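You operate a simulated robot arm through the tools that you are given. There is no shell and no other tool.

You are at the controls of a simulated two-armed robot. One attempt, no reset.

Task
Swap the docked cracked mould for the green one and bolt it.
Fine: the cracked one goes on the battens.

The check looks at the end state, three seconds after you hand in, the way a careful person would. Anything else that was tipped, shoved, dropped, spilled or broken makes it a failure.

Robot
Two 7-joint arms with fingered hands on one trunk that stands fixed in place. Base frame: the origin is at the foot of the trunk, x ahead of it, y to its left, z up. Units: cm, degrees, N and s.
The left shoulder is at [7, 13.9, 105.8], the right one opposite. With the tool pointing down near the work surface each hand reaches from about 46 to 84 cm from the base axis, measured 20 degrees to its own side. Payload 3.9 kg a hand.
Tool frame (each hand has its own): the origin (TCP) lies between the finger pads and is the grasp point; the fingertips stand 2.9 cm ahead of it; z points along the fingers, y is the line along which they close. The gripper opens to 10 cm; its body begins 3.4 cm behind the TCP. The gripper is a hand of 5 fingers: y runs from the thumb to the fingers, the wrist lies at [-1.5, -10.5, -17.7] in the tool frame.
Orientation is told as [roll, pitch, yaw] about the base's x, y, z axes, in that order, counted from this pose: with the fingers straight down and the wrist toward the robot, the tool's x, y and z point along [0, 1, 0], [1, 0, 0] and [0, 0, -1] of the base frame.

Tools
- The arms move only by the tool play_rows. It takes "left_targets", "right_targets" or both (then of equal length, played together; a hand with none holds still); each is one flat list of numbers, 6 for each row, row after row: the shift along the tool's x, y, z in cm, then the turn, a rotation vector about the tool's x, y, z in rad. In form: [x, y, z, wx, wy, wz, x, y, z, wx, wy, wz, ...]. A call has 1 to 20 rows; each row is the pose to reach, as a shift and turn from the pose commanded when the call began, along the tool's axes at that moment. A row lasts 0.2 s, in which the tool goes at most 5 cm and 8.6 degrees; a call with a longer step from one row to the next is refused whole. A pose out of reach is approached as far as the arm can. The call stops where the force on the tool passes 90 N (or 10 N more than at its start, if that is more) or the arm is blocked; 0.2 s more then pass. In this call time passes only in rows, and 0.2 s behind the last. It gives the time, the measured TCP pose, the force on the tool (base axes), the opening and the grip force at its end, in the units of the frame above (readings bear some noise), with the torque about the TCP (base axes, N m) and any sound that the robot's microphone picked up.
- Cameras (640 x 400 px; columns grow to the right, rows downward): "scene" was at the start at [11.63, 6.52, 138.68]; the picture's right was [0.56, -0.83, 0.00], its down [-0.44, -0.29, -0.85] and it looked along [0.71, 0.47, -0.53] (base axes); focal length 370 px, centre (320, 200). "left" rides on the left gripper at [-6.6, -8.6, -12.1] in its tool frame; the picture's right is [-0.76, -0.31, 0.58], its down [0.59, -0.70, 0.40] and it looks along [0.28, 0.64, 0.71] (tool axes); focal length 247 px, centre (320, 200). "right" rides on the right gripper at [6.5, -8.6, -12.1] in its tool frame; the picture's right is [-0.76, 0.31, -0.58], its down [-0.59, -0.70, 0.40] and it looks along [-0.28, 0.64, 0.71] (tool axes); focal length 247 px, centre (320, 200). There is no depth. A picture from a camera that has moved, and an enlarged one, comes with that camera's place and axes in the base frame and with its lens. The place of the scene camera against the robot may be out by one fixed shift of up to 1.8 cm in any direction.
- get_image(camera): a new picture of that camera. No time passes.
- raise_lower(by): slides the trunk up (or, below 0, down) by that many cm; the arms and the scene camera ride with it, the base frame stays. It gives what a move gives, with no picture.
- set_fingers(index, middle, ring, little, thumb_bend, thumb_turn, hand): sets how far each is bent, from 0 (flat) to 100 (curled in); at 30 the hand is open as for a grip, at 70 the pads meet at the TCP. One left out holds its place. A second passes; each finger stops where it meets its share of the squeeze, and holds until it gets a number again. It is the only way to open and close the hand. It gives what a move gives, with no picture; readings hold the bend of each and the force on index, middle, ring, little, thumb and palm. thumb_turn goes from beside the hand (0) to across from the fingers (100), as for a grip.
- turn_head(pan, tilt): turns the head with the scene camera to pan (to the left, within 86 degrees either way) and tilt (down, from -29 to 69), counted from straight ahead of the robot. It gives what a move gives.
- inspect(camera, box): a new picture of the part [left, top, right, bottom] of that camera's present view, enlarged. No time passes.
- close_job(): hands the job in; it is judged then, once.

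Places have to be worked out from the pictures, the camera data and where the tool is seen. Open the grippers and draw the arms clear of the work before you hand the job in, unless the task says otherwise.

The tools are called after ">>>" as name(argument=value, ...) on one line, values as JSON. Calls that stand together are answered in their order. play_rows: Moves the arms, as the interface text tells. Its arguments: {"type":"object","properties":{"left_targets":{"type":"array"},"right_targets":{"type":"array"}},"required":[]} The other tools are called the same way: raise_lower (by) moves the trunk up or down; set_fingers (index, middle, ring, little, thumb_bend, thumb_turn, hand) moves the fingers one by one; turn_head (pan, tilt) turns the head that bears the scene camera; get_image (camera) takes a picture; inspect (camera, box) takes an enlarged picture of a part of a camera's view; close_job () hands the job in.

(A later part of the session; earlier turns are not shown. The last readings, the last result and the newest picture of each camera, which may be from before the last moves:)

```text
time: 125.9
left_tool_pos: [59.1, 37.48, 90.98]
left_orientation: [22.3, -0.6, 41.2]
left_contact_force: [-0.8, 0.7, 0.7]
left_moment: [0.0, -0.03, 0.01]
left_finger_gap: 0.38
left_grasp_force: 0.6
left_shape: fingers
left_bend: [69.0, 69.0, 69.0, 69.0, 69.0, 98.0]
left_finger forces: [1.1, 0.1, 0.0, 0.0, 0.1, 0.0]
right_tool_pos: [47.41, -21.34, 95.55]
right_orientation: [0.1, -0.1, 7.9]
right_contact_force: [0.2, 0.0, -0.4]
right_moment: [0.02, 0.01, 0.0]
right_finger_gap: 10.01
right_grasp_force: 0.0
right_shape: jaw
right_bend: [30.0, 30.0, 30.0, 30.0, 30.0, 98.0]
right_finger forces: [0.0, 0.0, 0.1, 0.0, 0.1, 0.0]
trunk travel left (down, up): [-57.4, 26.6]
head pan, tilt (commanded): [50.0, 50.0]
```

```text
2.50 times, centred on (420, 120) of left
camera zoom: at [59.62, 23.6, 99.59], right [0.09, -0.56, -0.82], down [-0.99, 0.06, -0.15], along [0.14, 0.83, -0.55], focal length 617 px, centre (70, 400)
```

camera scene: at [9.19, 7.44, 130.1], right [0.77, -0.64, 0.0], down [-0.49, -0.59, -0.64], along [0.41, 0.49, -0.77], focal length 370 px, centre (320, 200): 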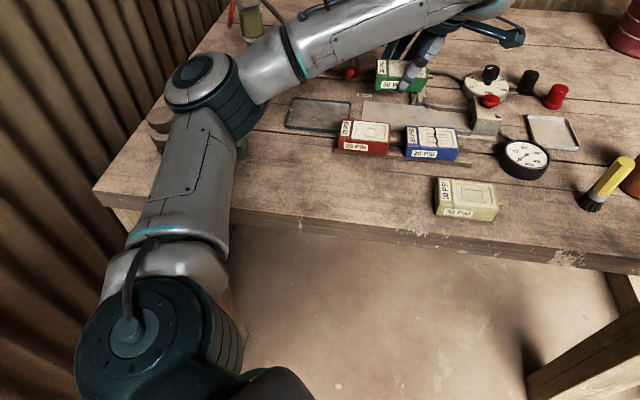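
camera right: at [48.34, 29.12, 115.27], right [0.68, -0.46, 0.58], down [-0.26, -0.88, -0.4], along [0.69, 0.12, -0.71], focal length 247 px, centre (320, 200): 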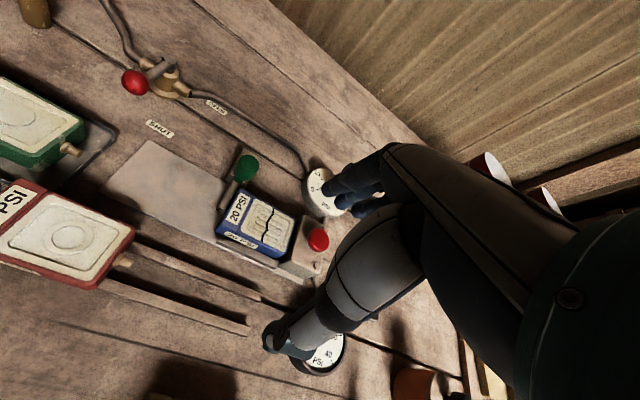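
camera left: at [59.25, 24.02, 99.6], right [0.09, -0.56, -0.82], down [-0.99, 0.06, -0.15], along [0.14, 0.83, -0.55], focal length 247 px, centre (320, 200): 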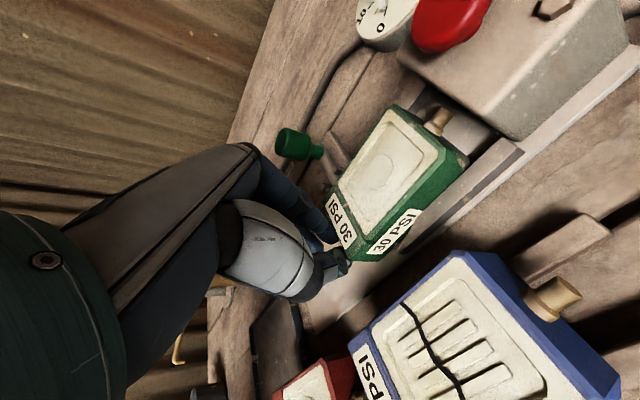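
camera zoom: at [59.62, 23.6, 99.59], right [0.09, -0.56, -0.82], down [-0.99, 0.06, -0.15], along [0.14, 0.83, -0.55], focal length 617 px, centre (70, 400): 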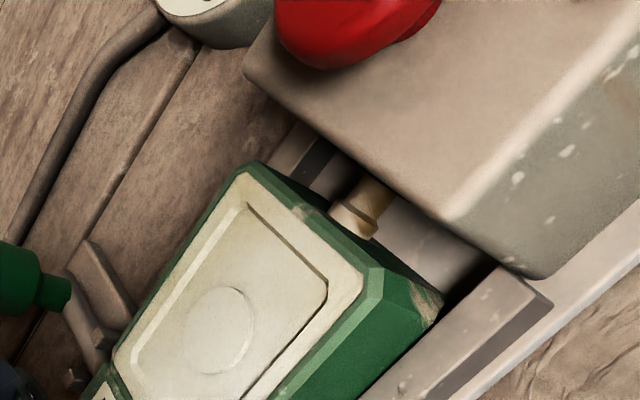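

The nipple reaches the block face, in line. I continue 0.6 cm, then again.

>>> play_rows(left_targets=[-0.28, 0, -0.11, 0, 0, 0, -0.56, 0, -0.23, 0, 0, 0])

>>> inspect(camera="left", box=[320, 40, 520, 200])

```text
time: 126.5
left_tool_pos: [59.49, 37.0, 90.94]
left_orientation: [22.2, -0.6, 41.1]
left_contact_force: [-0.6, 0.8, 0.3]
left_moment: [0.0, 0.02, 0.01]
left_finger_gap: 0.39
left_grasp_force: 1.2
left_shape: fingers
left_bend: [69.0, 69.0, 69.0, 69.0, 69.0, 98.0]
left_finger forces: [1.0, 0.1, 0.0, 0.1, 0.1, 0.0]
right_tool_pos: [47.58, -21.53, 95.52]
right_orientation: [0.1, -0.1, 7.8]
right_contact_force: [-0.1, -0.1, -0.3]
right_moment: [0.04, 0.0, -0.02]
right_finger_gap: 9.97
right_grasp_force: 0.0
right_shape: jaw
right_bend: [30.0, 30.0, 30.0, 30.0, 30.0, 98.0]
right_finger forces: [0.0, 0.0, 0.0, 0.1, 0.1, 0.0]
trunk travel left (down, up): [-57.4, 26.6]
head pan, tilt (commanded): [50.0, 50.0]
```

```text
2.50 times, centred on (420, 120) of left
camera zoom: at [60.09, 23.14, 99.62], right [0.09, -0.56, -0.82], down [-0.99, 0.06, -0.15], along [0.14, 0.83, -0.55], focal length 617 px, centre (70, 400)
```

zoom: 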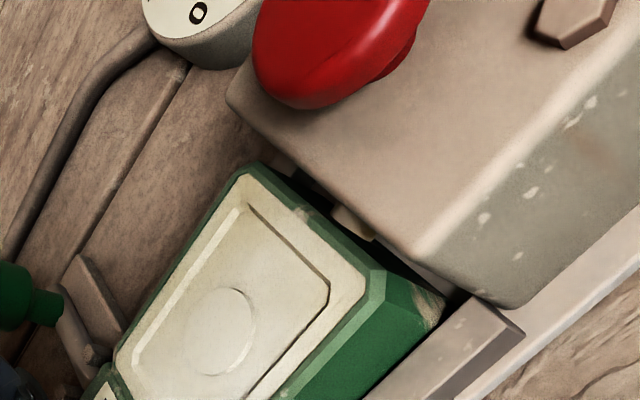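

The nipple is going into the hole. About half a centimetre remains; I push 0.4 cm more.

>>> play_rows(left_targets=[-0.19, 0, -0.08, 0, 0, 0, -0.37, 0, -0.15, 0, 0, 0])

>>> inspect(camera="left", box=[320, 40, 520, 200])

```text
time: 127.1
left_tool_pos: [59.74, 36.69, 90.92]
left_orientation: [22.3, -0.6, 41.1]
left_contact_force: [-0.9, 1.2, 1.5]
left_moment: [0.02, 0.02, 0.0]
left_finger_gap: 0.39
left_grasp_force: 0.9
left_shape: fingers
left_bend: [69.0, 69.0, 69.0, 69.0, 69.0, 98.0]
left_finger forces: [1.3, 0.1, 0.0, 0.0, 0.2, 0.0]
right_tool_pos: [47.63, -21.39, 95.48]
right_orientation: [0.0, -0.1, 7.9]
right_contact_force: [0.8, -0.3, 0.4]
right_moment: [-0.01, 0.0, 0.01]
right_finger_gap: 9.99
right_grasp_force: 0.0
right_shape: jaw
right_bend: [30.0, 30.0, 30.0, 30.0, 30.0, 98.0]
right_finger forces: [0.1, 0.0, 0.1, 0.0, 0.0, 0.1]
trunk travel left (down, up): [-57.4, 26.6]
head pan, tilt (commanded): [50.0, 50.0]
```

```text
2.50 times, centred on (420, 120) of left
camera zoom: at [60.34, 22.86, 99.59], right [0.09, -0.56, -0.82], down [-0.99, 0.06, -0.15], along [0.14, 0.83, -0.55], focal length 617 px, centre (70, 400)
```

zoom: 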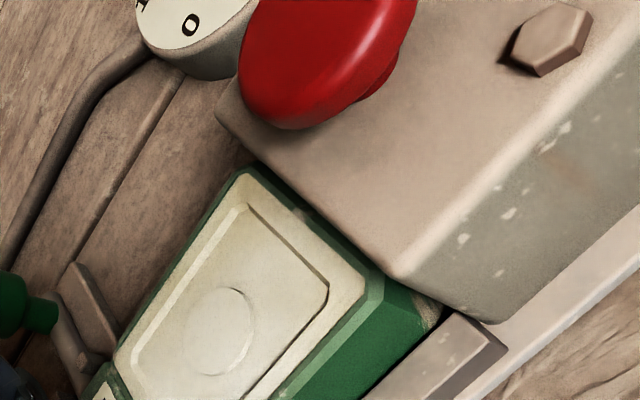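

Almost seated. I push by 0.2 cm steps until the force rises.

>>> play_rows(left_targets=[-0.19, 0, -0.08, 0, 0, 0])

>>> play_rows(left_targets=[-0.19, 0, -0.08, 0, 0, 0])

>>> inspect(camera="left", box=[320, 40, 520, 200])

```text
time: 127.5
left_tool_pos: [59.75, 36.49, 90.83]
left_orientation: [22.2, -0.5, 41.2]
left_contact_force: [-2.0, 1.9, 1.9]
left_moment: [0.06, 0.02, 0.01]
left_finger_gap: 0.4
left_grasp_force: 1.9
left_shape: fingers
left_bend: [69.0, 69.0, 69.0, 69.0, 69.0, 98.0]
left_finger forces: [3.0, 0.0, 0.0, 0.0, 0.7, 0.0]
right_tool_pos: [47.45, -21.29, 95.65]
right_orientation: [0.1, -0.2, 8.0]
right_contact_force: [0.4, -0.2, -0.9]
right_moment: [0.0, 0.01, -0.02]
right_finger_gap: 10.0
right_grasp_force: 0.1
right_shape: jaw
right_bend: [30.0, 30.0, 30.0, 30.0, 30.0, 98.0]
right_finger forces: [0.1, 0.0, 0.0, 0.1, 0.1, 0.0]
trunk travel left (down, up): [-57.4, 26.6]
head pan, tilt (commanded): [50.0, 50.0]
```

```text
time: 127.9
left_tool_pos: [60.07, 36.5, 90.9]
left_orientation: [22.3, -0.7, 41.2]
left_contact_force: [-4.5, 7.5, 1.9]
left_moment: [0.12, 0.04, 0.04]
left_finger_gap: 0.39
left_grasp_force: 4.7
left_shape: fingers
left_bend: [69.0, 69.0, 69.0, 69.0, 69.0, 98.0]
left_finger forces: [6.6, 0.0, 0.1, 0.1, 1.6, 0.0]
right_tool_pos: [47.52, -21.34, 95.61]
right_orientation: [0.2, -0.2, 8.1]
right_contact_force: [-0.8, 0.6, 1.2]
right_moment: [0.01, 0.0, 0.01]
right_finger_gap: 10.0
right_grasp_force: 0.1
right_shape: jaw
right_bend: [30.0, 30.0, 30.0, 30.0, 30.0, 98.0]
right_finger forces: [0.1, 0.1, 0.0, 0.1, 0.0, 0.0]
trunk travel left (down, up): [-57.4, 26.6]
head pan, tilt (commanded): [50.0, 50.0]
```

```text
2.50 times, centred on (420, 120) of left
camera zoom: at [60.55, 22.65, 99.59], right [0.09, -0.56, -0.82], down [-0.99, 0.06, -0.15], along [0.14, 0.83, -0.55], focal length 617 px, centre (70, 400)
```

zoom: 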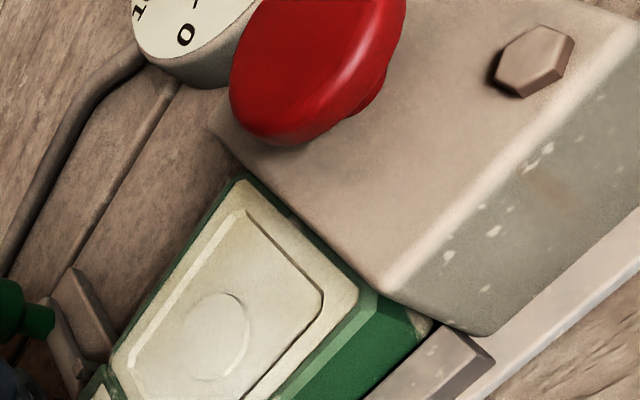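

Force rises to ~9 N: it is meeting the block. One more 0.2 cm press to make sure it is fully seated.

>>> play_rows(left_targets=[-0.19, 0, -0.08, 0, 0, 0])

>>> get_image(camera="left")

>>> inspect(camera="scene", box=[380, 10, 520, 120])

```text
time: 128.3
left_tool_pos: [59.97, 36.37, 90.78]
left_orientation: [22.1, -0.6, 41.2]
left_contact_force: [-9.7, 12.4, 3.6]
left_moment: [0.16, 0.09, 0.12]
left_finger_gap: 0.4
left_grasp_force: 7.5
left_shape: fingers
left_bend: [69.0, 69.0, 69.0, 69.0, 69.0, 99.0]
left_finger forces: [12.2, 0.1, 0.0, 0.1, 2.4, 0.0]
right_tool_pos: [47.48, -21.34, 95.64]
right_orientation: [-0.1, -0.2, 8.0]
right_contact_force: [-1.0, 0.0, 0.2]
right_moment: [-0.01, -0.01, -0.02]
right_finger_gap: 9.97
right_grasp_force: 0.0
right_shape: jaw
right_bend: [30.0, 30.0, 30.0, 30.0, 30.0, 98.0]
right_finger forces: [0.1, 0.0, 0.1, 0.1, 0.0, 0.1]
trunk travel left (down, up): [-57.4, 26.6]
head pan, tilt (commanded): [50.0, 50.0]
```

```text
taken
camera left: at [60.62, 22.59, 99.61], right [0.1, -0.56, -0.82], down [-0.99, 0.06, -0.15], along [0.14, 0.83, -0.55], focal length 247 px, centre (320, 200)
```

left: 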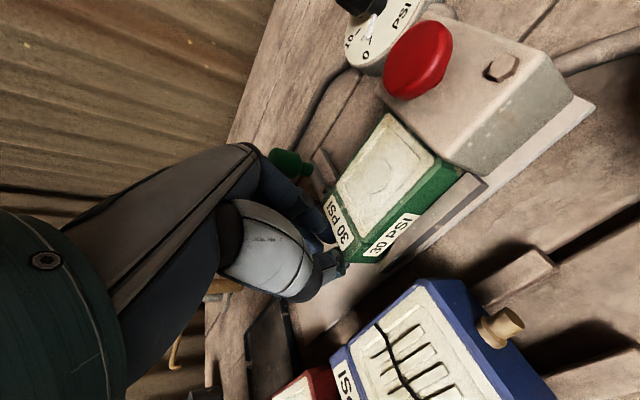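

```text
3.64 times, centred on (450, 65) of scene
camera zoom: at [8.93, 7.63, 123.41], right [0.77, -0.64, 0.0], down [-0.49, -0.59, -0.64], along [0.41, 0.49, -0.77], focal length 1345 px, centre (-153, 691)
```

zoom: 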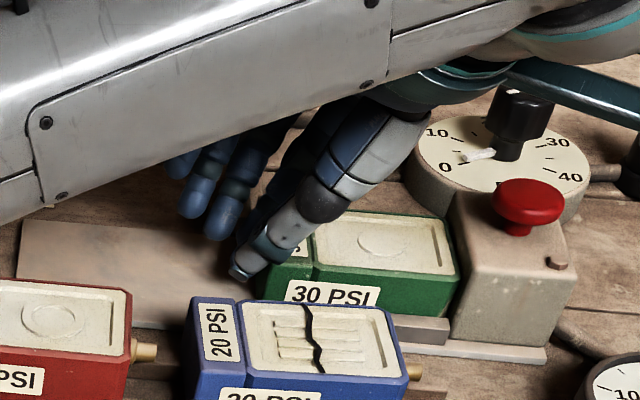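

Seated firmly (force rises with no more motion). I back off 2.5 cm to the left and raise the hand.

>>> play_rows(left_targets=[0.6, 0, 0.24, 0, 0, 0, 1.4, 0, 0.57, 0, 0, 0, 2.3, 0, 0.94, 0, 0, 0])

>>> raise_lower(by=8)

>>> get_image(camera="left")

>>> inspect(camera="scene", box=[360, 60, 520, 180])

```text
time: 129.1
left_tool_pos: [58.62, 38.03, 90.86]
left_orientation: [22.2, -0.6, 41.1]
left_contact_force: [-0.3, -0.7, -0.2]
left_moment: [-0.01, -0.01, -0.01]
left_finger_gap: 0.36
left_grasp_force: 0.1
left_shape: fingers
left_bend: [69.0, 69.0, 69.0, 69.0, 69.0, 98.0]
left_finger forces: [0.0, 0.0, 0.0, 0.0, 0.1, 0.0]
right_tool_pos: [47.5, -21.51, 95.57]
right_orientation: [0.2, -0.1, 8.0]
right_contact_force: [0.1, -0.7, 0.2]
right_moment: [-0.02, 0.01, -0.01]
right_finger_gap: 9.96
right_grasp_force: 0.0
right_shape: jaw
right_bend: [30.0, 30.0, 30.0, 30.0, 30.0, 98.0]
right_finger forces: [0.0, 0.0, 0.0, 0.0, 0.1, 0.0]
trunk travel left (down, up): [-57.4, 26.6]
head pan, tilt (commanded): [50.0, 50.0]
```

```text
time: 130.3
left_tool_pos: [58.53, 38.17, 98.84]
left_orientation: [22.3, -0.5, 41.1]
left_contact_force: [0.1, -0.3, 0.5]
left_moment: [0.02, 0.0, 0.0]
left_finger_gap: 0.36
left_grasp_force: 0.1
left_shape: fingers
left_bend: [69.0, 69.0, 69.0, 69.0, 69.0, 98.0]
left_finger forces: [0.0, 0.0, 0.0, 0.0, 0.0, 0.0]
right_tool_pos: [47.53, -21.56, 103.48]
right_orientation: [0.0, 0.0, 8.0]
right_contact_force: [0.0, -0.4, 0.6]
right_moment: [-0.01, 0.0, 0.01]
right_finger_gap: 9.99
right_grasp_force: 0.1
right_shape: jaw
right_bend: [30.0, 30.0, 30.0, 30.0, 30.0, 98.0]
right_finger forces: [0.0, 0.0, 0.0, 0.0, 0.0, 0.0]
trunk travel left (down, up): [-65.4, 18.6]
head pan, tilt (commanded): [50.0, 50.0]
```

```text
taken
camera left: at [59.18, 24.23, 107.57], right [0.09, -0.56, -0.82], down [-0.99, 0.06, -0.15], along [0.14, 0.83, -0.55], focal length 247 px, centre (320, 200)
```

left: 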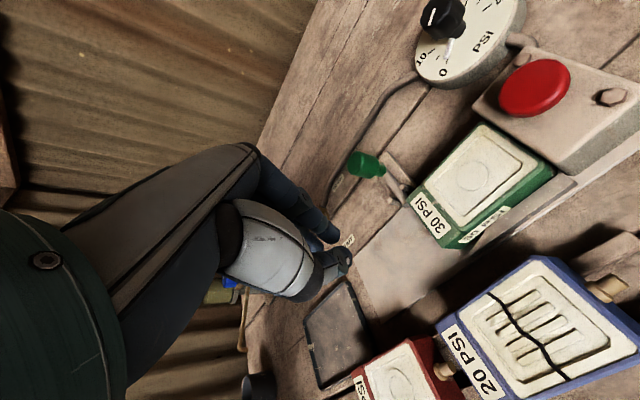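

```text
3.33 times, centred on (440, 120) of scene
camera zoom: at [9.16, 7.43, 131.4], right [0.77, -0.64, 0.0], down [-0.49, -0.59, -0.64], along [0.41, 0.49, -0.77], focal length 1233 px, centre (-80, 467)
```

zoom: 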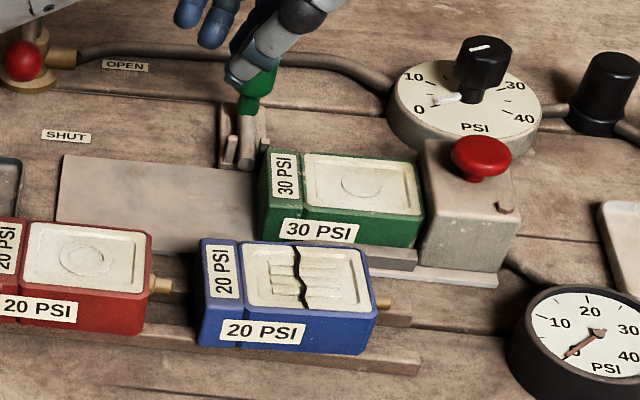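

Green is docked. Now the bolt: I open the hand (gap ≈7) and move above the knob (≈[66.5,42]) so the fingers will be on its far side.

>>> set_fingers(hand="left", index=42, middle=42, ring=42, little=42, thumb_bend=42)

>>> play_rows(left_targets=[-0.8, 2.3, -0.3, 0, 0.02, 0, -1.6, 4.6, -0.7, 0, 0.04, 0, -2.5, 7, -1, 0, 0.07, 0])

>>> get_image(camera="left")

>>> inspect(camera="scene", box=[360, 40, 520, 160])

```text
time: 131.3
left_tool_pos: [58.52, 38.11, 98.81]
left_orientation: [22.2, -0.6, 41.1]
left_contact_force: [-0.8, 0.0, 0.4]
left_moment: [0.0, -0.02, 0.02]
left_finger_gap: 6.94
left_grasp_force: 0.1
left_shape: fingers
left_bend: [42.0, 42.0, 42.0, 42.0, 42.0, 98.0]
left_finger forces: [0.1, 0.0, 0.0, 0.0, 0.1, 0.0]
right_tool_pos: [47.55, -21.51, 103.55]
right_orientation: [0.1, -0.2, 8.0]
right_contact_force: [0.5, 0.2, 0.1]
right_moment: [-0.01, 0.01, -0.02]
right_finger_gap: 9.97
right_grasp_force: 0.2
right_shape: jaw
right_bend: [30.0, 30.0, 30.0, 30.0, 30.0, 98.0]
right_finger forces: [0.0, 0.1, 0.0, 0.1, 0.0, 0.0]
trunk travel left (down, up): [-65.4, 18.6]
head pan, tilt (commanded): [50.0, 50.0]
```

```text
time: 132.1
left_tool_pos: [65.73, 40.8, 98.85]
left_orientation: [26.4, -0.5, 41.1]
left_contact_force: [0.2, -0.1, -0.1]
left_moment: [0.0, 0.0, 0.0]
left_finger_gap: 6.94
left_grasp_force: 0.0
left_shape: fingers
left_bend: [42.0, 42.0, 42.0, 42.0, 42.0, 98.0]
left_finger forces: [0.1, 0.1, 0.1, 0.0, 0.0, 0.0]
right_tool_pos: [47.65, -21.44, 103.55]
right_orientation: [0.1, -0.1, 7.9]
right_contact_force: [-0.9, -0.1, -0.4]
right_moment: [-0.01, 0.0, 0.02]
right_finger_gap: 10.01
right_grasp_force: 0.0
right_shape: jaw
right_bend: [30.0, 30.0, 30.0, 30.0, 30.0, 98.0]
right_finger forces: [0.0, 0.1, 0.0, 0.0, 0.1, 0.0]
trunk travel left (down, up): [-65.4, 18.6]
head pan, tilt (commanded): [50.0, 50.0]
```

```text
taken
camera left: at [66.72, 26.45, 106.76], right [0.05, -0.51, -0.86], down [-0.99, 0.07, -0.1], along [0.11, 0.85, -0.51], focal length 247 px, centre (320, 200)
```

left: 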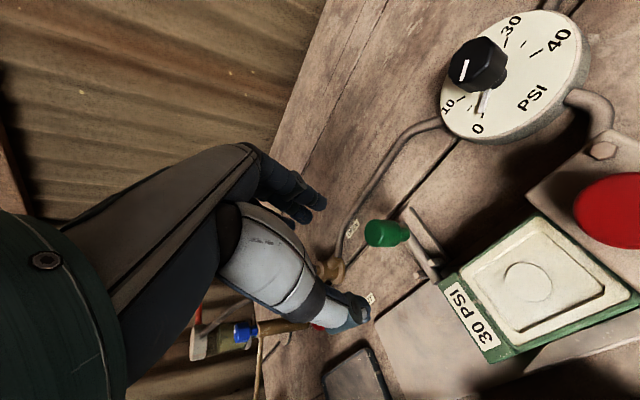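

```text
3.33 times, centred on (440, 100) of scene
camera zoom: at [9.24, 7.37, 131.39], right [0.77, -0.64, 0.0], down [-0.49, -0.59, -0.64], along [0.41, 0.49, -0.77], focal length 1233 px, centre (-80, 533)
```

zoom: 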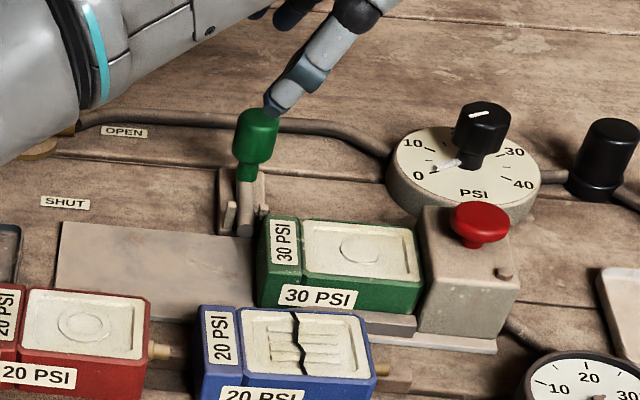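

The hand is above the knob (knob ≈U 11.4, V 78.2). I open a bit more so the fingers pass beyond it, then lower the trunk 6.3 cm.

>>> set_fingers(hand="left", index=36, middle=36, ring=36, little=36, thumb_bend=36)

>>> play_rows(left_targets=[0, 0.2, 0, 0, 0, 0])

>>> raise_lower(by=-3)

>>> get_image(camera="left")

>>> inspect(camera="left", box=[260, 150, 440, 340])

```text
time: 133.1
left_tool_pos: [65.64, 40.67, 98.93]
left_orientation: [26.3, -0.6, 41.0]
left_contact_force: [0.6, -0.3, 0.0]
left_moment: [0.02, -0.02, 0.0]
left_finger_gap: 8.41
left_grasp_force: 0.2
left_shape: fingers
left_bend: [36.0, 36.0, 36.0, 36.0, 36.0, 98.0]
left_finger forces: [0.1, 0.1, 0.1, 0.0, 0.0, 0.0]
right_tool_pos: [47.47, -21.63, 103.51]
right_orientation: [0.0, -0.2, 7.8]
right_contact_force: [0.4, 0.6, 0.9]
right_moment: [0.01, -0.02, 0.0]
right_finger_gap: 9.97
right_grasp_force: 0.1
right_shape: jaw
right_bend: [30.0, 30.0, 30.0, 30.0, 30.0, 98.0]
right_finger forces: [0.0, 0.1, 0.0, 0.1, 0.0, 0.0]
trunk travel left (down, up): [-65.4, 18.6]
head pan, tilt (commanded): [50.0, 50.0]
```

```text
time: 133.5
left_tool_pos: [65.66, 40.84, 98.85]
left_orientation: [26.4, -0.7, 41.2]
left_contact_force: [0.2, -0.8, 0.1]
left_moment: [0.0, 0.02, 0.0]
left_finger_gap: 8.41
left_grasp_force: 0.0
left_shape: fingers
left_bend: [36.0, 36.0, 36.0, 36.0, 36.0, 98.0]
left_finger forces: [0.1, 0.0, 0.1, 0.0, 0.0, 0.1]
right_tool_pos: [47.57, -21.48, 103.6]
right_orientation: [0.1, -0.1, 8.0]
right_contact_force: [0.3, -0.7, 0.6]
right_moment: [0.04, 0.0, 0.0]
right_finger_gap: 9.98
right_grasp_force: 0.1
right_shape: jaw
right_bend: [30.0, 30.0, 30.0, 30.0, 30.0, 98.0]
right_finger forces: [0.0, 0.1, 0.1, 0.1, 0.1, 0.1]
trunk travel left (down, up): [-65.4, 18.6]
head pan, tilt (commanded): [50.0, 50.0]
```

```text
time: 134.2
left_tool_pos: [65.76, 40.96, 95.79]
left_orientation: [26.4, -0.7, 41.1]
left_contact_force: [-0.6, -0.5, 0.3]
left_moment: [0.0, 0.01, 0.01]
left_finger_gap: 8.4
left_grasp_force: 0.1
left_shape: fingers
left_bend: [36.0, 36.0, 36.0, 36.0, 36.0, 98.0]
left_finger forces: [0.1, 0.1, 0.1, 0.1, 0.0, 0.0]
right_tool_pos: [47.42, -21.44, 100.51]
right_orientation: [0.1, -0.1, 8.0]
right_contact_force: [-1.0, -0.1, -0.3]
right_moment: [-0.02, -0.02, -0.05]
right_finger_gap: 9.97
right_grasp_force: 0.1
right_shape: jaw
right_bend: [30.0, 30.0, 30.0, 30.0, 30.0, 98.0]
right_finger forces: [0.1, 0.1, 0.0, 0.1, 0.0, 0.0]
trunk travel left (down, up): [-62.4, 21.6]
head pan, tilt (commanded): [50.0, 50.0]
```

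```text
taken
camera left: at [66.72, 26.54, 103.88], right [0.05, -0.52, -0.86], down [-0.99, 0.07, -0.1], along [0.11, 0.85, -0.51], focal length 247 px, centre (320, 200)
```

left: 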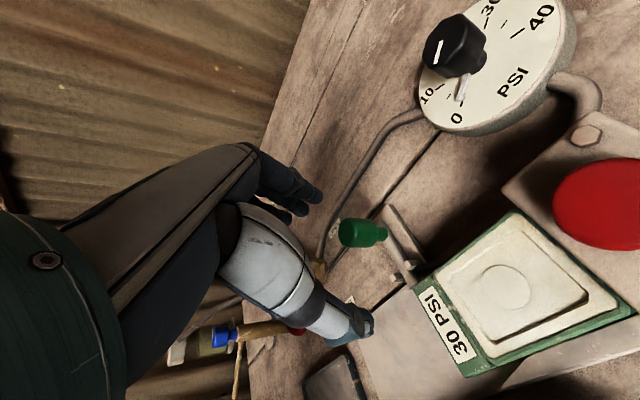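

```text
2.11 times, centred on (350, 245) of left
camera zoom: at [66.72, 26.54, 103.88], right [0.05, -0.52, -0.86], down [-0.99, 0.07, -0.1], along [0.11, 0.85, -0.51], focal length 520 px, centre (257, 105)
```

zoom: 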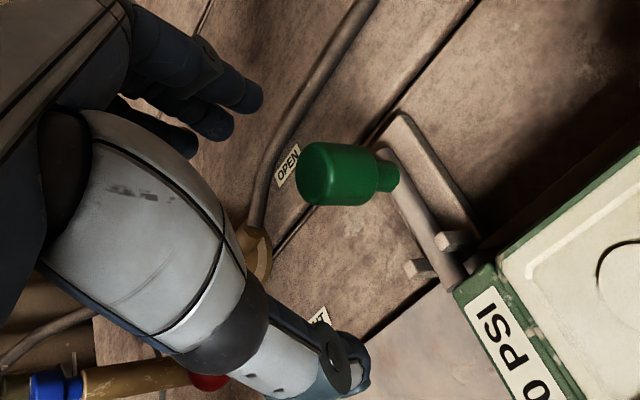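

The knob lies between fingers and thumb. I lower 3.3 cm more.

>>> raise_lower(by=-3.3)

>>> inspect(camera="left", box=[260, 150, 440, 340])

>>> inspect(camera="scene", box=[380, 20, 520, 130])

```text
time: 135.0
left_tool_pos: [65.74, 40.9, 92.66]
left_orientation: [26.3, -0.4, 41.1]
left_contact_force: [-1.1, -0.5, -0.5]
left_moment: [0.0, -0.01, -0.04]
left_finger_gap: 8.39
left_grasp_force: 0.0
left_shape: fingers
left_bend: [36.0, 36.0, 36.0, 36.0, 36.0, 98.0]
left_finger forces: [0.0, 0.1, 0.0, 0.0, 0.0, 0.0]
right_tool_pos: [47.66, -21.43, 97.13]
right_orientation: [0.1, -0.1, 7.9]
right_contact_force: [-0.2, 0.9, -0.6]
right_moment: [-0.01, -0.03, 0.0]
right_finger_gap: 9.98
right_grasp_force: 0.0
right_shape: jaw
right_bend: [30.0, 30.0, 30.0, 30.0, 30.0, 98.0]
right_finger forces: [0.1, 0.1, 0.0, 0.1, 0.1, 0.0]
trunk travel left (down, up): [-59.1, 24.9]
head pan, tilt (commanded): [50.0, 50.0]
```

```text
2.11 times, centred on (350, 245) of left
camera zoom: at [66.73, 26.55, 100.57], right [0.05, -0.52, -0.86], down [-0.99, 0.07, -0.1], along [0.11, 0.85, -0.51], focal length 520 px, centre (257, 105)
```

zoom: 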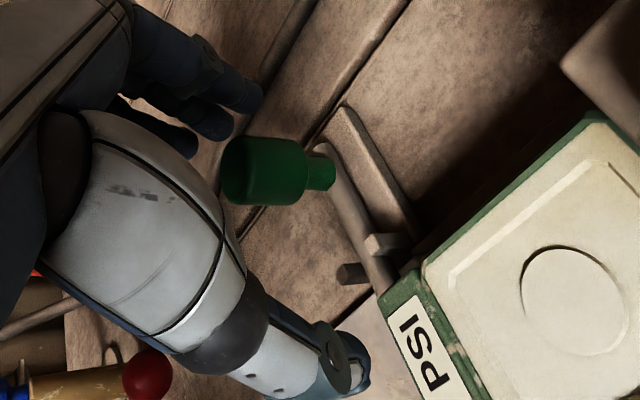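

```text
3.64 times, centred on (450, 75) of scene
camera zoom: at [9.09, 7.43, 125.1], right [0.77, -0.64, 0.0], down [-0.49, -0.59, -0.64], along [0.41, 0.49, -0.77], focal length 1345 px, centre (-153, 654)
```

zoom: 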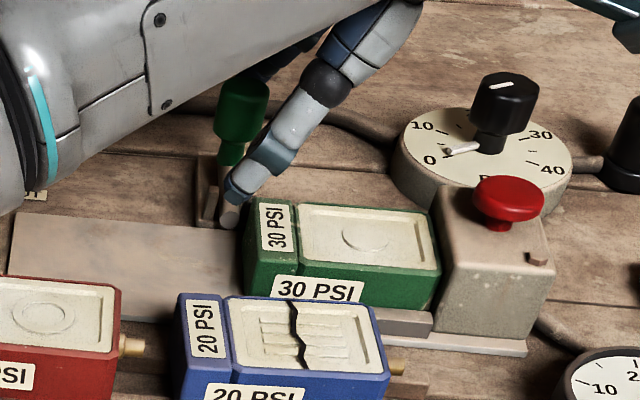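

Both sides are in place without contact. I pull toward the robot (−v′) 2.5 cm in small rows and check.

>>> play_rows(left_targets=[0, -0.5, 0, 0, 0, 0, 0, -1, 0, 0, 0, 0, 0, -1.5, 0, 0, 0, 0, 0, -2, 0, 0, 0, 0, 0, -2.5, 0, 0, 0, 0])

>>> inspect(camera="left", box=[260, 150, 440, 340])

>>> inspect(camera="scene", box=[380, 20, 520, 130])

```text
time: 136.2
left_tool_pos: [63.78, 39.18, 92.39]
left_orientation: [26.2, -0.5, 41.1]
left_contact_force: [1.3, -0.4, -1.5]
left_moment: [-0.01, 0.01, -0.03]
left_finger_gap: 8.49
left_grasp_force: 0.3
left_shape: fingers
left_bend: [36.0, 36.0, 36.0, 36.0, 36.0, 98.0]
left_finger forces: [0.7, 0.0, 0.0, 0.0, 0.0, 0.0]
right_tool_pos: [47.5, -21.48, 97.1]
right_orientation: [0.1, 0.0, 7.9]
right_contact_force: [1.0, -1.2, 0.0]
right_moment: [0.0, 0.04, 0.02]
right_finger_gap: 9.98
right_grasp_force: 0.1
right_shape: jaw
right_bend: [30.0, 30.0, 30.0, 30.0, 30.0, 98.0]
right_finger forces: [0.0, 0.0, 0.0, 0.0, 0.0, 0.1]
trunk travel left (down, up): [-59.1, 24.9]
head pan, tilt (commanded): [50.0, 50.0]
```

```text
2.11 times, centred on (350, 245) of left
camera zoom: at [64.88, 24.91, 100.52], right [0.05, -0.52, -0.86], down [-0.99, 0.07, -0.1], along [0.11, 0.85, -0.51], focal length 520 px, centre (257, 105)
```

zoom: 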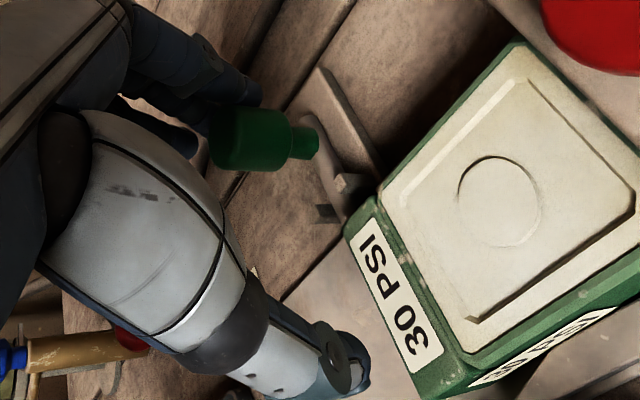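

```text
3.64 times, centred on (450, 75) of scene
camera zoom: at [9.14, 7.43, 125.1], right [0.77, -0.64, 0.0], down [-0.49, -0.59, -0.64], along [0.41, 0.49, -0.77], focal length 1345 px, centre (-153, 654)
```

zoom: 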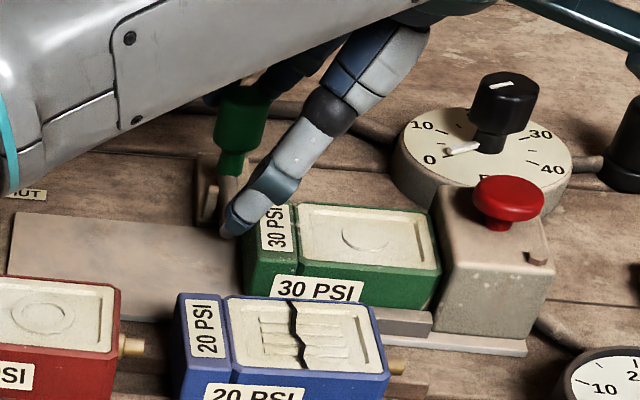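

The index is pulling the knob (0.7 N). I continue 1.5 cm more.

>>> play_rows(left_targets=[0, -0.4, 0, 0, 0, 0, 0, -0.8, 0, 0, 0, 0, 0, -1.2, 0, 0, 0, 0, 0, -1.5, 0, 0, 0, 0])

>>> inspect(camera="left", box=[260, 150, 440, 340])

>>> inspect(camera="scene", box=[380, 20, 520, 130])

```text
time: 137.2
left_tool_pos: [62.72, 38.12, 92.47]
left_orientation: [26.4, -0.6, 41.1]
left_contact_force: [0.4, 0.9, 0.4]
left_moment: [0.0, -0.02, 0.0]
left_finger_gap: 8.46
left_grasp_force: 0.5
left_shape: fingers
left_bend: [36.0, 36.0, 36.0, 36.0, 36.0, 98.0]
left_finger forces: [0.6, 0.0, 0.0, 0.0, 0.0, 0.0]
right_tool_pos: [47.52, -21.36, 97.2]
right_orientation: [0.1, -0.2, 7.8]
right_contact_force: [-0.8, -0.4, -0.2]
right_moment: [-0.01, 0.0, 0.01]
right_finger_gap: 10.01
right_grasp_force: 0.0
right_shape: jaw
right_bend: [30.0, 30.0, 30.0, 30.0, 30.0, 98.0]
right_finger forces: [0.0, 0.0, 0.0, 0.0, 0.0, 0.0]
trunk travel left (down, up): [-59.1, 24.9]
head pan, tilt (commanded): [50.0, 50.0]
```

```text
2.11 times, centred on (350, 245) of left
camera zoom: at [63.73, 23.87, 100.5], right [0.05, -0.52, -0.86], down [-0.99, 0.07, -0.1], along [0.11, 0.85, -0.51], focal length 520 px, centre (257, 105)
```

zoom: 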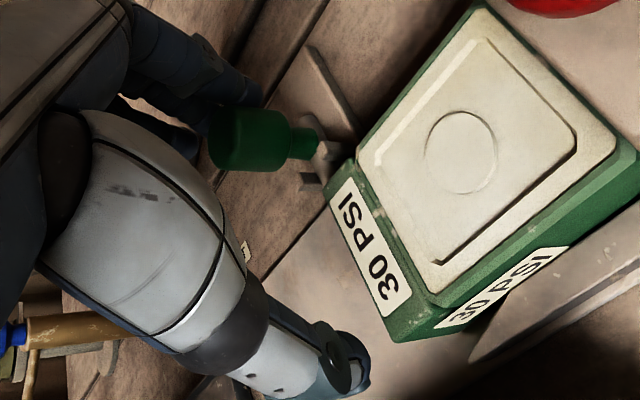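

```text
3.64 times, centred on (450, 75) of scene
camera zoom: at [9.13, 7.43, 125.1], right [0.77, -0.64, 0.0], down [-0.49, -0.59, -0.64], along [0.41, 0.49, -0.77], focal length 1345 px, centre (-153, 654)
```

zoom: 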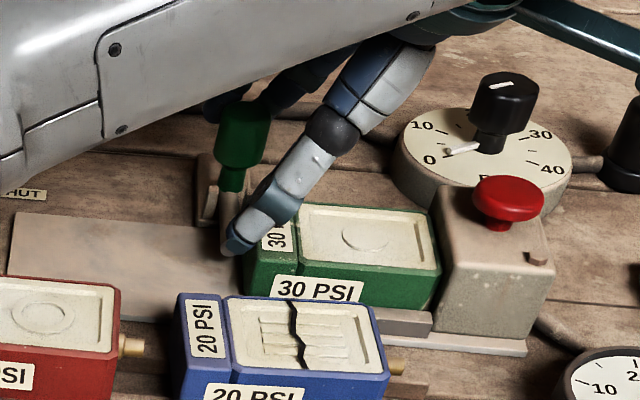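

The rod now crosses behind the thumb at green's left end with little force. I continue in 0.3 cm steps until it stops.

>>> play_rows(left_targets=[0, -0.2, 0, 0, 0, 0, 0, -0.4, 0, 0, 0, 0])

>>> play_rows(left_targets=[0, -0.15, 0, 0, 0, 0, 0, -0.3, 0, 0, 0, 0])

>>> inspect(camera="left", box=[290, 150, 410, 270])

```text
time: 137.8
left_tool_pos: [62.42, 37.86, 92.53]
left_orientation: [26.3, -0.6, 41.1]
left_contact_force: [0.6, 1.1, 0.0]
left_moment: [0.01, -0.02, -0.03]
left_finger_gap: 8.49
left_grasp_force: 0.1
left_shape: fingers
left_bend: [36.0, 36.0, 36.0, 36.0, 36.0, 98.0]
left_finger forces: [0.4, 0.1, 0.0, 0.0, 0.1, 0.0]
right_tool_pos: [47.62, -21.48, 97.17]
right_orientation: [0.1, -0.1, 8.0]
right_contact_force: [0.0, 0.3, -1.2]
right_moment: [0.01, 0.01, -0.01]
right_finger_gap: 9.99
right_grasp_force: 0.0
right_shape: jaw
right_bend: [30.0, 30.0, 30.0, 30.0, 30.0, 98.0]
right_finger forces: [0.0, 0.0, 0.1, 0.0, 0.1, 0.0]
trunk travel left (down, up): [-59.1, 24.9]
head pan, tilt (commanded): [50.0, 50.0]
```

```text
time: 138.4
left_tool_pos: [62.21, 37.66, 92.5]
left_orientation: [26.3, -0.5, 41.1]
left_contact_force: [0.0, -0.6, -0.6]
left_moment: [-0.03, 0.0, 0.01]
left_finger_gap: 8.45
left_grasp_force: 0.2
left_shape: fingers
left_bend: [36.0, 36.0, 36.0, 36.0, 36.0, 98.0]
left_finger forces: [0.1, 0.1, 0.0, 0.0, 0.1, 0.1]
right_tool_pos: [47.54, -21.55, 97.22]
right_orientation: [0.1, -0.1, 7.8]
right_contact_force: [0.7, 0.1, -0.7]
right_moment: [0.01, 0.01, 0.0]
right_finger_gap: 9.98
right_grasp_force: 0.0
right_shape: jaw
right_bend: [30.0, 30.0, 30.0, 30.0, 30.0, 98.0]
right_finger forces: [0.0, 0.0, 0.0, 0.0, 0.0, 0.0]
trunk travel left (down, up): [-59.1, 24.9]
head pan, tilt (commanded): [50.0, 50.0]
```

```text
3.33 times, centred on (350, 210) of left
camera zoom: at [63.23, 23.41, 100.49], right [0.05, -0.52, -0.86], down [-0.99, 0.07, -0.1], along [0.11, 0.85, -0.51], focal length 823 px, centre (220, 167)
```

zoom: 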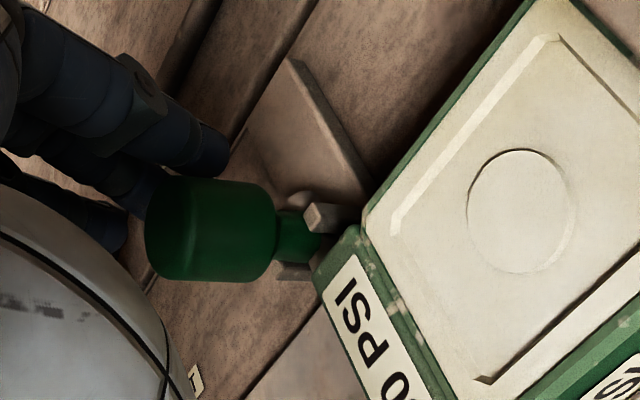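

The neck now sits between the tabs as it did at the start, and contact force has dropped. I pull 0.4 cm more to check for an end stop.

>>> play_rows(left_targets=[0, -0.2, 0, 0, 0, 0, 0, -0.4, 0, 0, 0, 0])

>>> inspect(camera="left", box=[290, 150, 410, 270])

>>> inspect(camera="scene", box=[380, 20, 520, 130])

```text
time: 139.0
left_tool_pos: [61.94, 37.39, 92.53]
left_orientation: [26.4, -0.7, 41.1]
left_contact_force: [0.5, 1.4, 0.2]
left_moment: [0.03, -0.02, -0.03]
left_finger_gap: 8.53
left_grasp_force: 0.4
left_shape: fingers
left_bend: [35.0, 36.0, 36.0, 36.0, 36.0, 98.0]
left_finger forces: [1.0, 0.0, 0.0, 0.0, 0.0, 0.0]
right_tool_pos: [47.58, -21.34, 97.19]
right_orientation: [0.1, -0.1, 7.9]
right_contact_force: [-1.6, 0.3, 0.1]
right_moment: [-0.01, -0.04, -0.01]
right_finger_gap: 9.99
right_grasp_force: 0.0
right_shape: jaw
right_bend: [30.0, 30.0, 30.0, 30.0, 30.0, 98.0]
right_finger forces: [0.0, 0.0, 0.0, 0.0, 0.1, 0.1]
trunk travel left (down, up): [-59.1, 24.9]
head pan, tilt (commanded): [50.0, 50.0]
```

```text
3.33 times, centred on (350, 210) of left
camera zoom: at [62.94, 23.14, 100.47], right [0.05, -0.52, -0.86], down [-0.99, 0.07, -0.1], along [0.11, 0.85, -0.51], focal length 823 px, centre (220, 167)
```

zoom: 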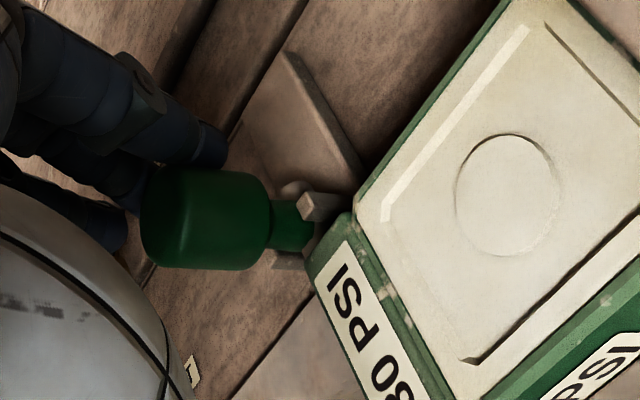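

```text
3.64 times, centred on (450, 75) of scene
camera zoom: at [9.15, 7.45, 125.1], right [0.77, -0.64, 0.0], down [-0.49, -0.59, -0.64], along [0.41, 0.49, -0.77], focal length 1345 px, centre (-153, 654)
```

zoom: 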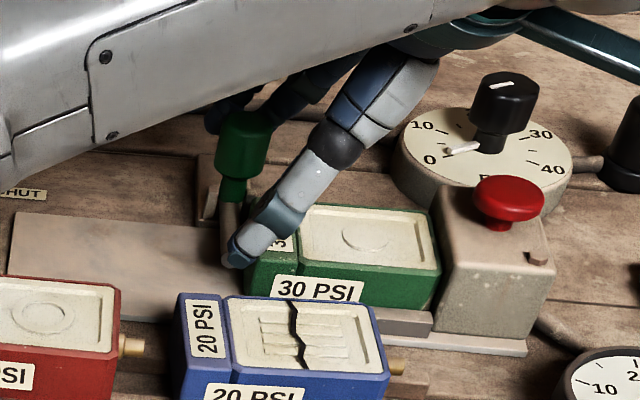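

Force is about 1–1.5 N. I pull 0.3 cm further to see if it is against its stop.

>>> play_rows(left_targets=[0, -0.15, 0, 0, 0, 0, 0, -0.3, 0, 0, 0, 0])

>>> play_rows(left_targets=[0, -0.15, 0, 0, 0, 0, 0, -0.3, 0, 0, 0, 0])

>>> inspect(camera="left", box=[290, 150, 410, 270])

```text
time: 139.6
left_tool_pos: [61.66, 37.36, 92.4]
left_orientation: [26.2, -0.6, 41.1]
left_contact_force: [2.4, 2.1, 0.5]
left_moment: [0.03, -0.06, -0.02]
left_finger_gap: 8.74
left_grasp_force: 1.2
left_shape: fingers
left_bend: [34.0, 36.0, 36.0, 36.0, 36.0, 98.0]
left_finger forces: [2.7, 0.4, 0.0, 0.0, 0.1, 0.0]
right_tool_pos: [47.61, -21.41, 97.35]
right_orientation: [0.1, 0.0, 7.8]
right_contact_force: [-0.2, -0.1, 0.6]
right_moment: [0.01, 0.02, -0.01]
right_finger_gap: 10.02
right_grasp_force: 0.1
right_shape: jaw
right_bend: [30.0, 30.0, 30.0, 30.0, 30.0, 98.0]
right_finger forces: [0.0, 0.1, 0.1, 0.0, 0.1, 0.0]
trunk travel left (down, up): [-59.1, 24.9]
head pan, tilt (commanded): [50.0, 50.0]
```

```text
time: 140.2
left_tool_pos: [61.52, 37.03, 92.44]
left_orientation: [26.4, -0.7, 41.2]
left_contact_force: [5.8, 4.5, 1.0]
left_moment: [0.06, -0.05, -0.05]
left_finger_gap: 8.98
left_grasp_force: 3.3
left_shape: fingers
left_bend: [32.0, 34.0, 36.0, 36.0, 36.0, 98.0]
left_finger forces: [4.6, 2.2, 0.0, 0.0, 0.0, 0.1]
right_tool_pos: [47.65, -21.4, 97.25]
right_orientation: [0.1, -0.1, 7.8]
right_contact_force: [0.6, 0.9, -0.3]
right_moment: [0.01, 0.02, -0.01]
right_finger_gap: 9.95
right_grasp_force: 0.1
right_shape: jaw
right_bend: [30.0, 30.0, 30.0, 30.0, 30.0, 98.0]
right_finger forces: [0.0, 0.0, 0.0, 0.0, 0.0, 0.0]
trunk travel left (down, up): [-59.1, 24.9]
head pan, tilt (commanded): [50.0, 50.0]
```

```text
3.33 times, centred on (350, 210) of left
camera zoom: at [62.5, 22.78, 100.38], right [0.05, -0.52, -0.86], down [-0.99, 0.07, -0.1], along [0.11, 0.85, -0.51], focal length 823 px, centre (220, 167)
```

zoom: 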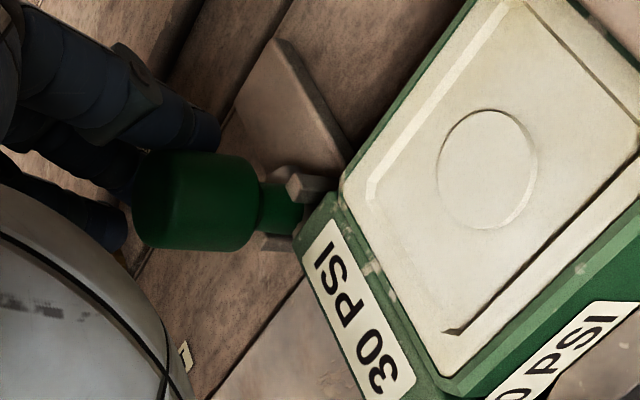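

The bolt is against its stop (7 N, fingers yielding). I back off 1 cm and lift the hand straight up.

>>> play_rows(left_targets=[0, 0.5, 0, 0, 0, 0, 0, 1, 0, 0, 0, 0])

>>> raise_lower(by=8)

>>> get_image(camera="left")

>>> get_image(camera="scene")

```text
time: 140.8
left_tool_pos: [62.15, 37.76, 92.46]
left_orientation: [26.3, -0.5, 41.1]
left_contact_force: [0.0, -0.6, -0.3]
left_moment: [-0.03, 0.01, -0.01]
left_finger_gap: 8.43
left_grasp_force: 0.1
left_shape: fingers
left_bend: [36.0, 36.0, 36.0, 36.0, 36.0, 98.0]
left_finger forces: [0.1, 0.0, 0.0, 0.0, 0.0, 0.0]
right_tool_pos: [47.62, -21.52, 97.23]
right_orientation: [0.1, -0.1, 8.0]
right_contact_force: [0.7, -0.7, 0.6]
right_moment: [0.02, -0.03, 0.0]
right_finger_gap: 9.98
right_grasp_force: 0.1
right_shape: jaw
right_bend: [30.0, 30.0, 30.0, 30.0, 30.0, 98.0]
right_finger forces: [0.0, 0.0, 0.1, 0.0, 0.0, 0.0]
trunk travel left (down, up): [-59.1, 24.9]
head pan, tilt (commanded): [50.0, 50.0]
```

```text
time: 142.0
left_tool_pos: [62.24, 37.78, 100.53]
left_orientation: [26.3, -0.6, 41.2]
left_contact_force: [-0.2, -0.8, 0.7]
left_moment: [0.0, 0.01, -0.01]
left_finger_gap: 8.43
left_grasp_force: 0.1
left_shape: fingers
left_bend: [36.0, 36.0, 36.0, 36.0, 36.0, 98.0]
left_finger forces: [0.0, 0.0, 0.0, 0.0, 0.1, 0.0]
right_tool_pos: [47.57, -21.57, 105.2]
right_orientation: [0.1, -0.1, 7.9]
right_contact_force: [0.2, 0.8, 0.0]
right_moment: [0.01, -0.01, -0.03]
right_finger_gap: 10.02
right_grasp_force: 0.0
right_shape: jaw
right_bend: [30.0, 30.0, 30.0, 30.0, 30.0, 98.0]
right_finger forces: [0.0, 0.0, 0.0, 0.0, 0.0, 0.0]
trunk travel left (down, up): [-67.1, 16.9]
head pan, tilt (commanded): [50.0, 50.0]
```

```text
taken
camera left: at [63.18, 23.41, 108.43], right [0.05, -0.52, -0.86], down [-0.99, 0.07, -0.1], along [0.11, 0.85, -0.51], focal length 247 px, centre (320, 200)
```

left: 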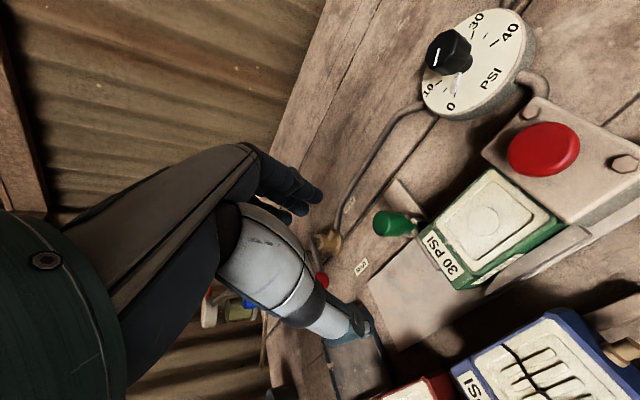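

```text
taken
camera scene: at [9.16, 7.43, 133.1], right [0.77, -0.64, 0.0], down [-0.49, -0.59, -0.64], along [0.41, 0.49, -0.77], focal length 370 px, centre (320, 200)
```

scene: 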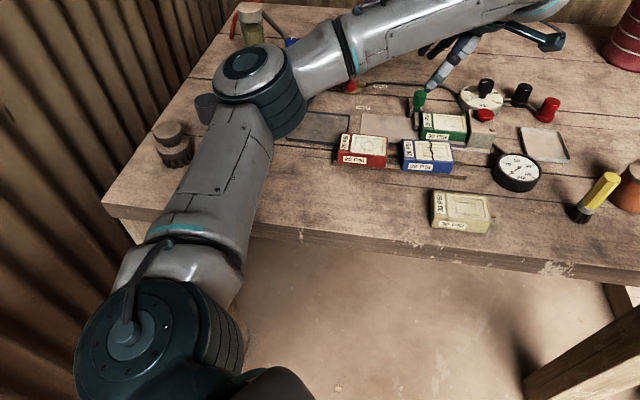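

I zoom in on the dock to verify the bolt, green, and blue.

>>> inspect(camera="scene", box=[390, 80, 520, 180])

>>> inspect(camera="left", box=[350, 140, 520, 310])

```text
4.00 times, centred on (455, 130) of scene
camera zoom: at [9.16, 7.43, 133.1], right [0.77, -0.64, 0.0], down [-0.49, -0.59, -0.64], along [0.41, 0.49, -0.77], focal length 1480 px, centre (-220, 480)
```

zoom: 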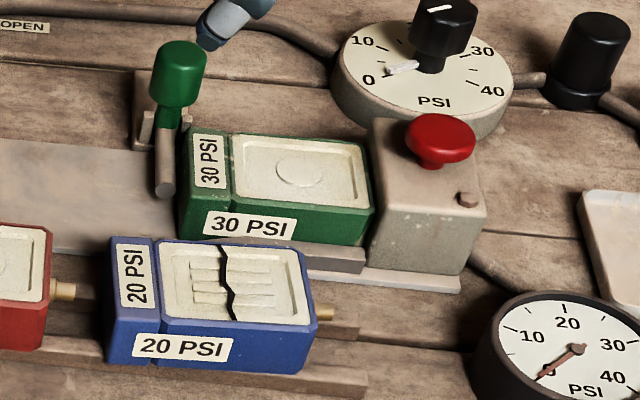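

```text
2.35 times, centred on (435, 225) of left
camera zoom: at [63.18, 23.41, 108.43], right [0.05, -0.52, -0.86], down [-0.99, 0.07, -0.1], along [0.11, 0.85, -0.51], focal length 581 px, centre (49, 141)
```

zoom: 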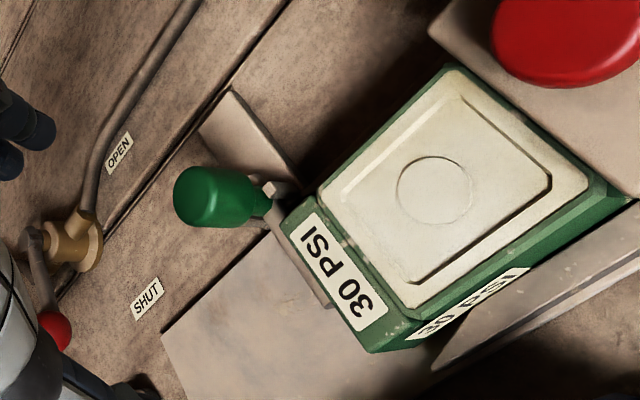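

The rod lies across green's left end exactly as it lay on the blue one; everything looks in place. I open the hand fully and lift away by raising the trunk 12 cm.

>>> set_fingers(hand="left", index=30, middle=30, ring=30, little=30, thumb_bend=30)

>>> raise_lower(by=12)

>>> play_rows(left_targets=[2.5, -2, -0.5, 0, 0.02, 0, 5, -4, -1, 0, 0.04, 0, 7.5, -6, -1.5, 0, 0.06, 0, 10, -8, -2, 0, 0.08, 0, 12.5, -10, -2.5, 0, 0.08, 0])

>>> get_image(camera="scene")

```text
time: 143.0
left_tool_pos: [62.12, 37.71, 100.31]
left_orientation: [26.3, -0.6, 41.1]
left_contact_force: [-1.4, -0.1, 0.0]
left_moment: [0.01, -0.03, -0.03]
left_finger_gap: 9.83
left_grasp_force: 0.0
left_shape: fingers
left_bend: [30.0, 30.0, 30.0, 30.0, 30.0, 98.0]
left_finger forces: [0.1, 0.0, 0.0, 0.0, 0.1, 0.0]
right_tool_pos: [47.6, -21.56, 105.19]
right_orientation: [0.1, -0.2, 7.9]
right_contact_force: [-0.1, 0.6, -0.7]
right_moment: [-0.02, -0.01, 0.02]
right_finger_gap: 9.99
right_grasp_force: 0.0
right_shape: jaw
right_bend: [30.0, 30.0, 30.0, 30.0, 30.0, 98.0]
right_finger forces: [0.0, 0.0, 0.1, 0.0, 0.0, 0.0]
trunk travel left (down, up): [-67.1, 16.9]
head pan, tilt (commanded): [50.0, 50.0]
```

```text
time: 144.5
left_tool_pos: [62.12, 37.64, 112.5]
left_orientation: [26.3, -0.6, 41.0]
left_contact_force: [0.1, -0.1, 0.1]
left_moment: [-0.02, -0.01, -0.01]
left_finger_gap: 9.84
left_grasp_force: 0.0
left_shape: fingers
left_bend: [30.0, 30.0, 30.0, 30.0, 30.0, 98.0]
left_finger forces: [0.0, 0.1, 0.1, 0.0, 0.1, 0.0]
right_tool_pos: [47.71, -21.48, 117.29]
right_orientation: [0.1, -0.1, 8.0]
right_contact_force: [0.0, -0.3, -0.4]
right_moment: [0.02, 0.0, 0.0]
right_finger_gap: 9.98
right_grasp_force: 0.1
right_shape: jaw
right_bend: [30.0, 30.0, 30.0, 30.0, 30.0, 98.0]
right_finger forces: [0.0, 0.0, 0.0, 0.1, 0.0, 0.0]
trunk travel left (down, up): [-79.1, 4.9]
head pan, tilt (commanded): [50.0, 50.0]
```

```text
time: 145.7
left_tool_pos: [47.68, 38.54, 120.31]
left_orientation: [30.9, -0.6, 41.0]
left_contact_force: [0.3, -0.2, -0.2]
left_moment: [0.05, 0.0, -0.03]
left_finger_gap: 9.84
left_grasp_force: 0.1
left_shape: fingers
left_bend: [30.0, 30.0, 30.0, 30.0, 30.0, 98.0]
left_finger forces: [0.0, 0.1, 0.1, 0.0, 0.0, 0.0]
right_tool_pos: [47.43, -21.48, 117.19]
right_orientation: [0.2, -0.2, 7.9]
right_contact_force: [-0.2, -0.1, 0.2]
right_moment: [0.02, 0.03, -0.01]
right_finger_gap: 9.99
right_grasp_force: 0.1
right_shape: jaw
right_bend: [30.0, 30.0, 30.0, 30.0, 30.0, 98.0]
right_finger forces: [0.0, 0.0, 0.0, 0.2, 0.1, 0.1]
trunk travel left (down, up): [-79.1, 4.9]
head pan, tilt (commanded): [50.0, 50.0]
```

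```text
taken
camera scene: at [8.94, 7.41, 145.12], right [0.77, -0.64, 0.0], down [-0.49, -0.59, -0.64], along [0.41, 0.49, -0.77], focal length 370 px, centre (320, 200)
```

scene: 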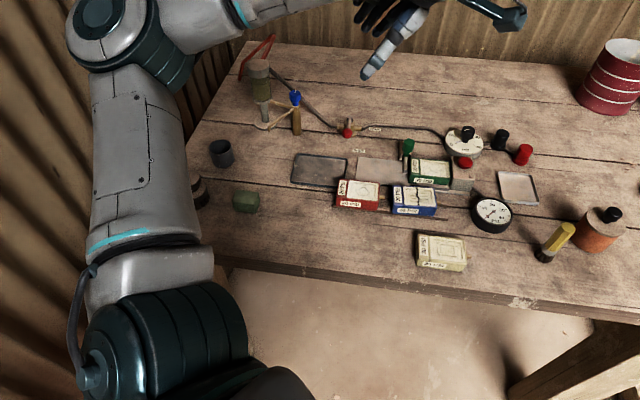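

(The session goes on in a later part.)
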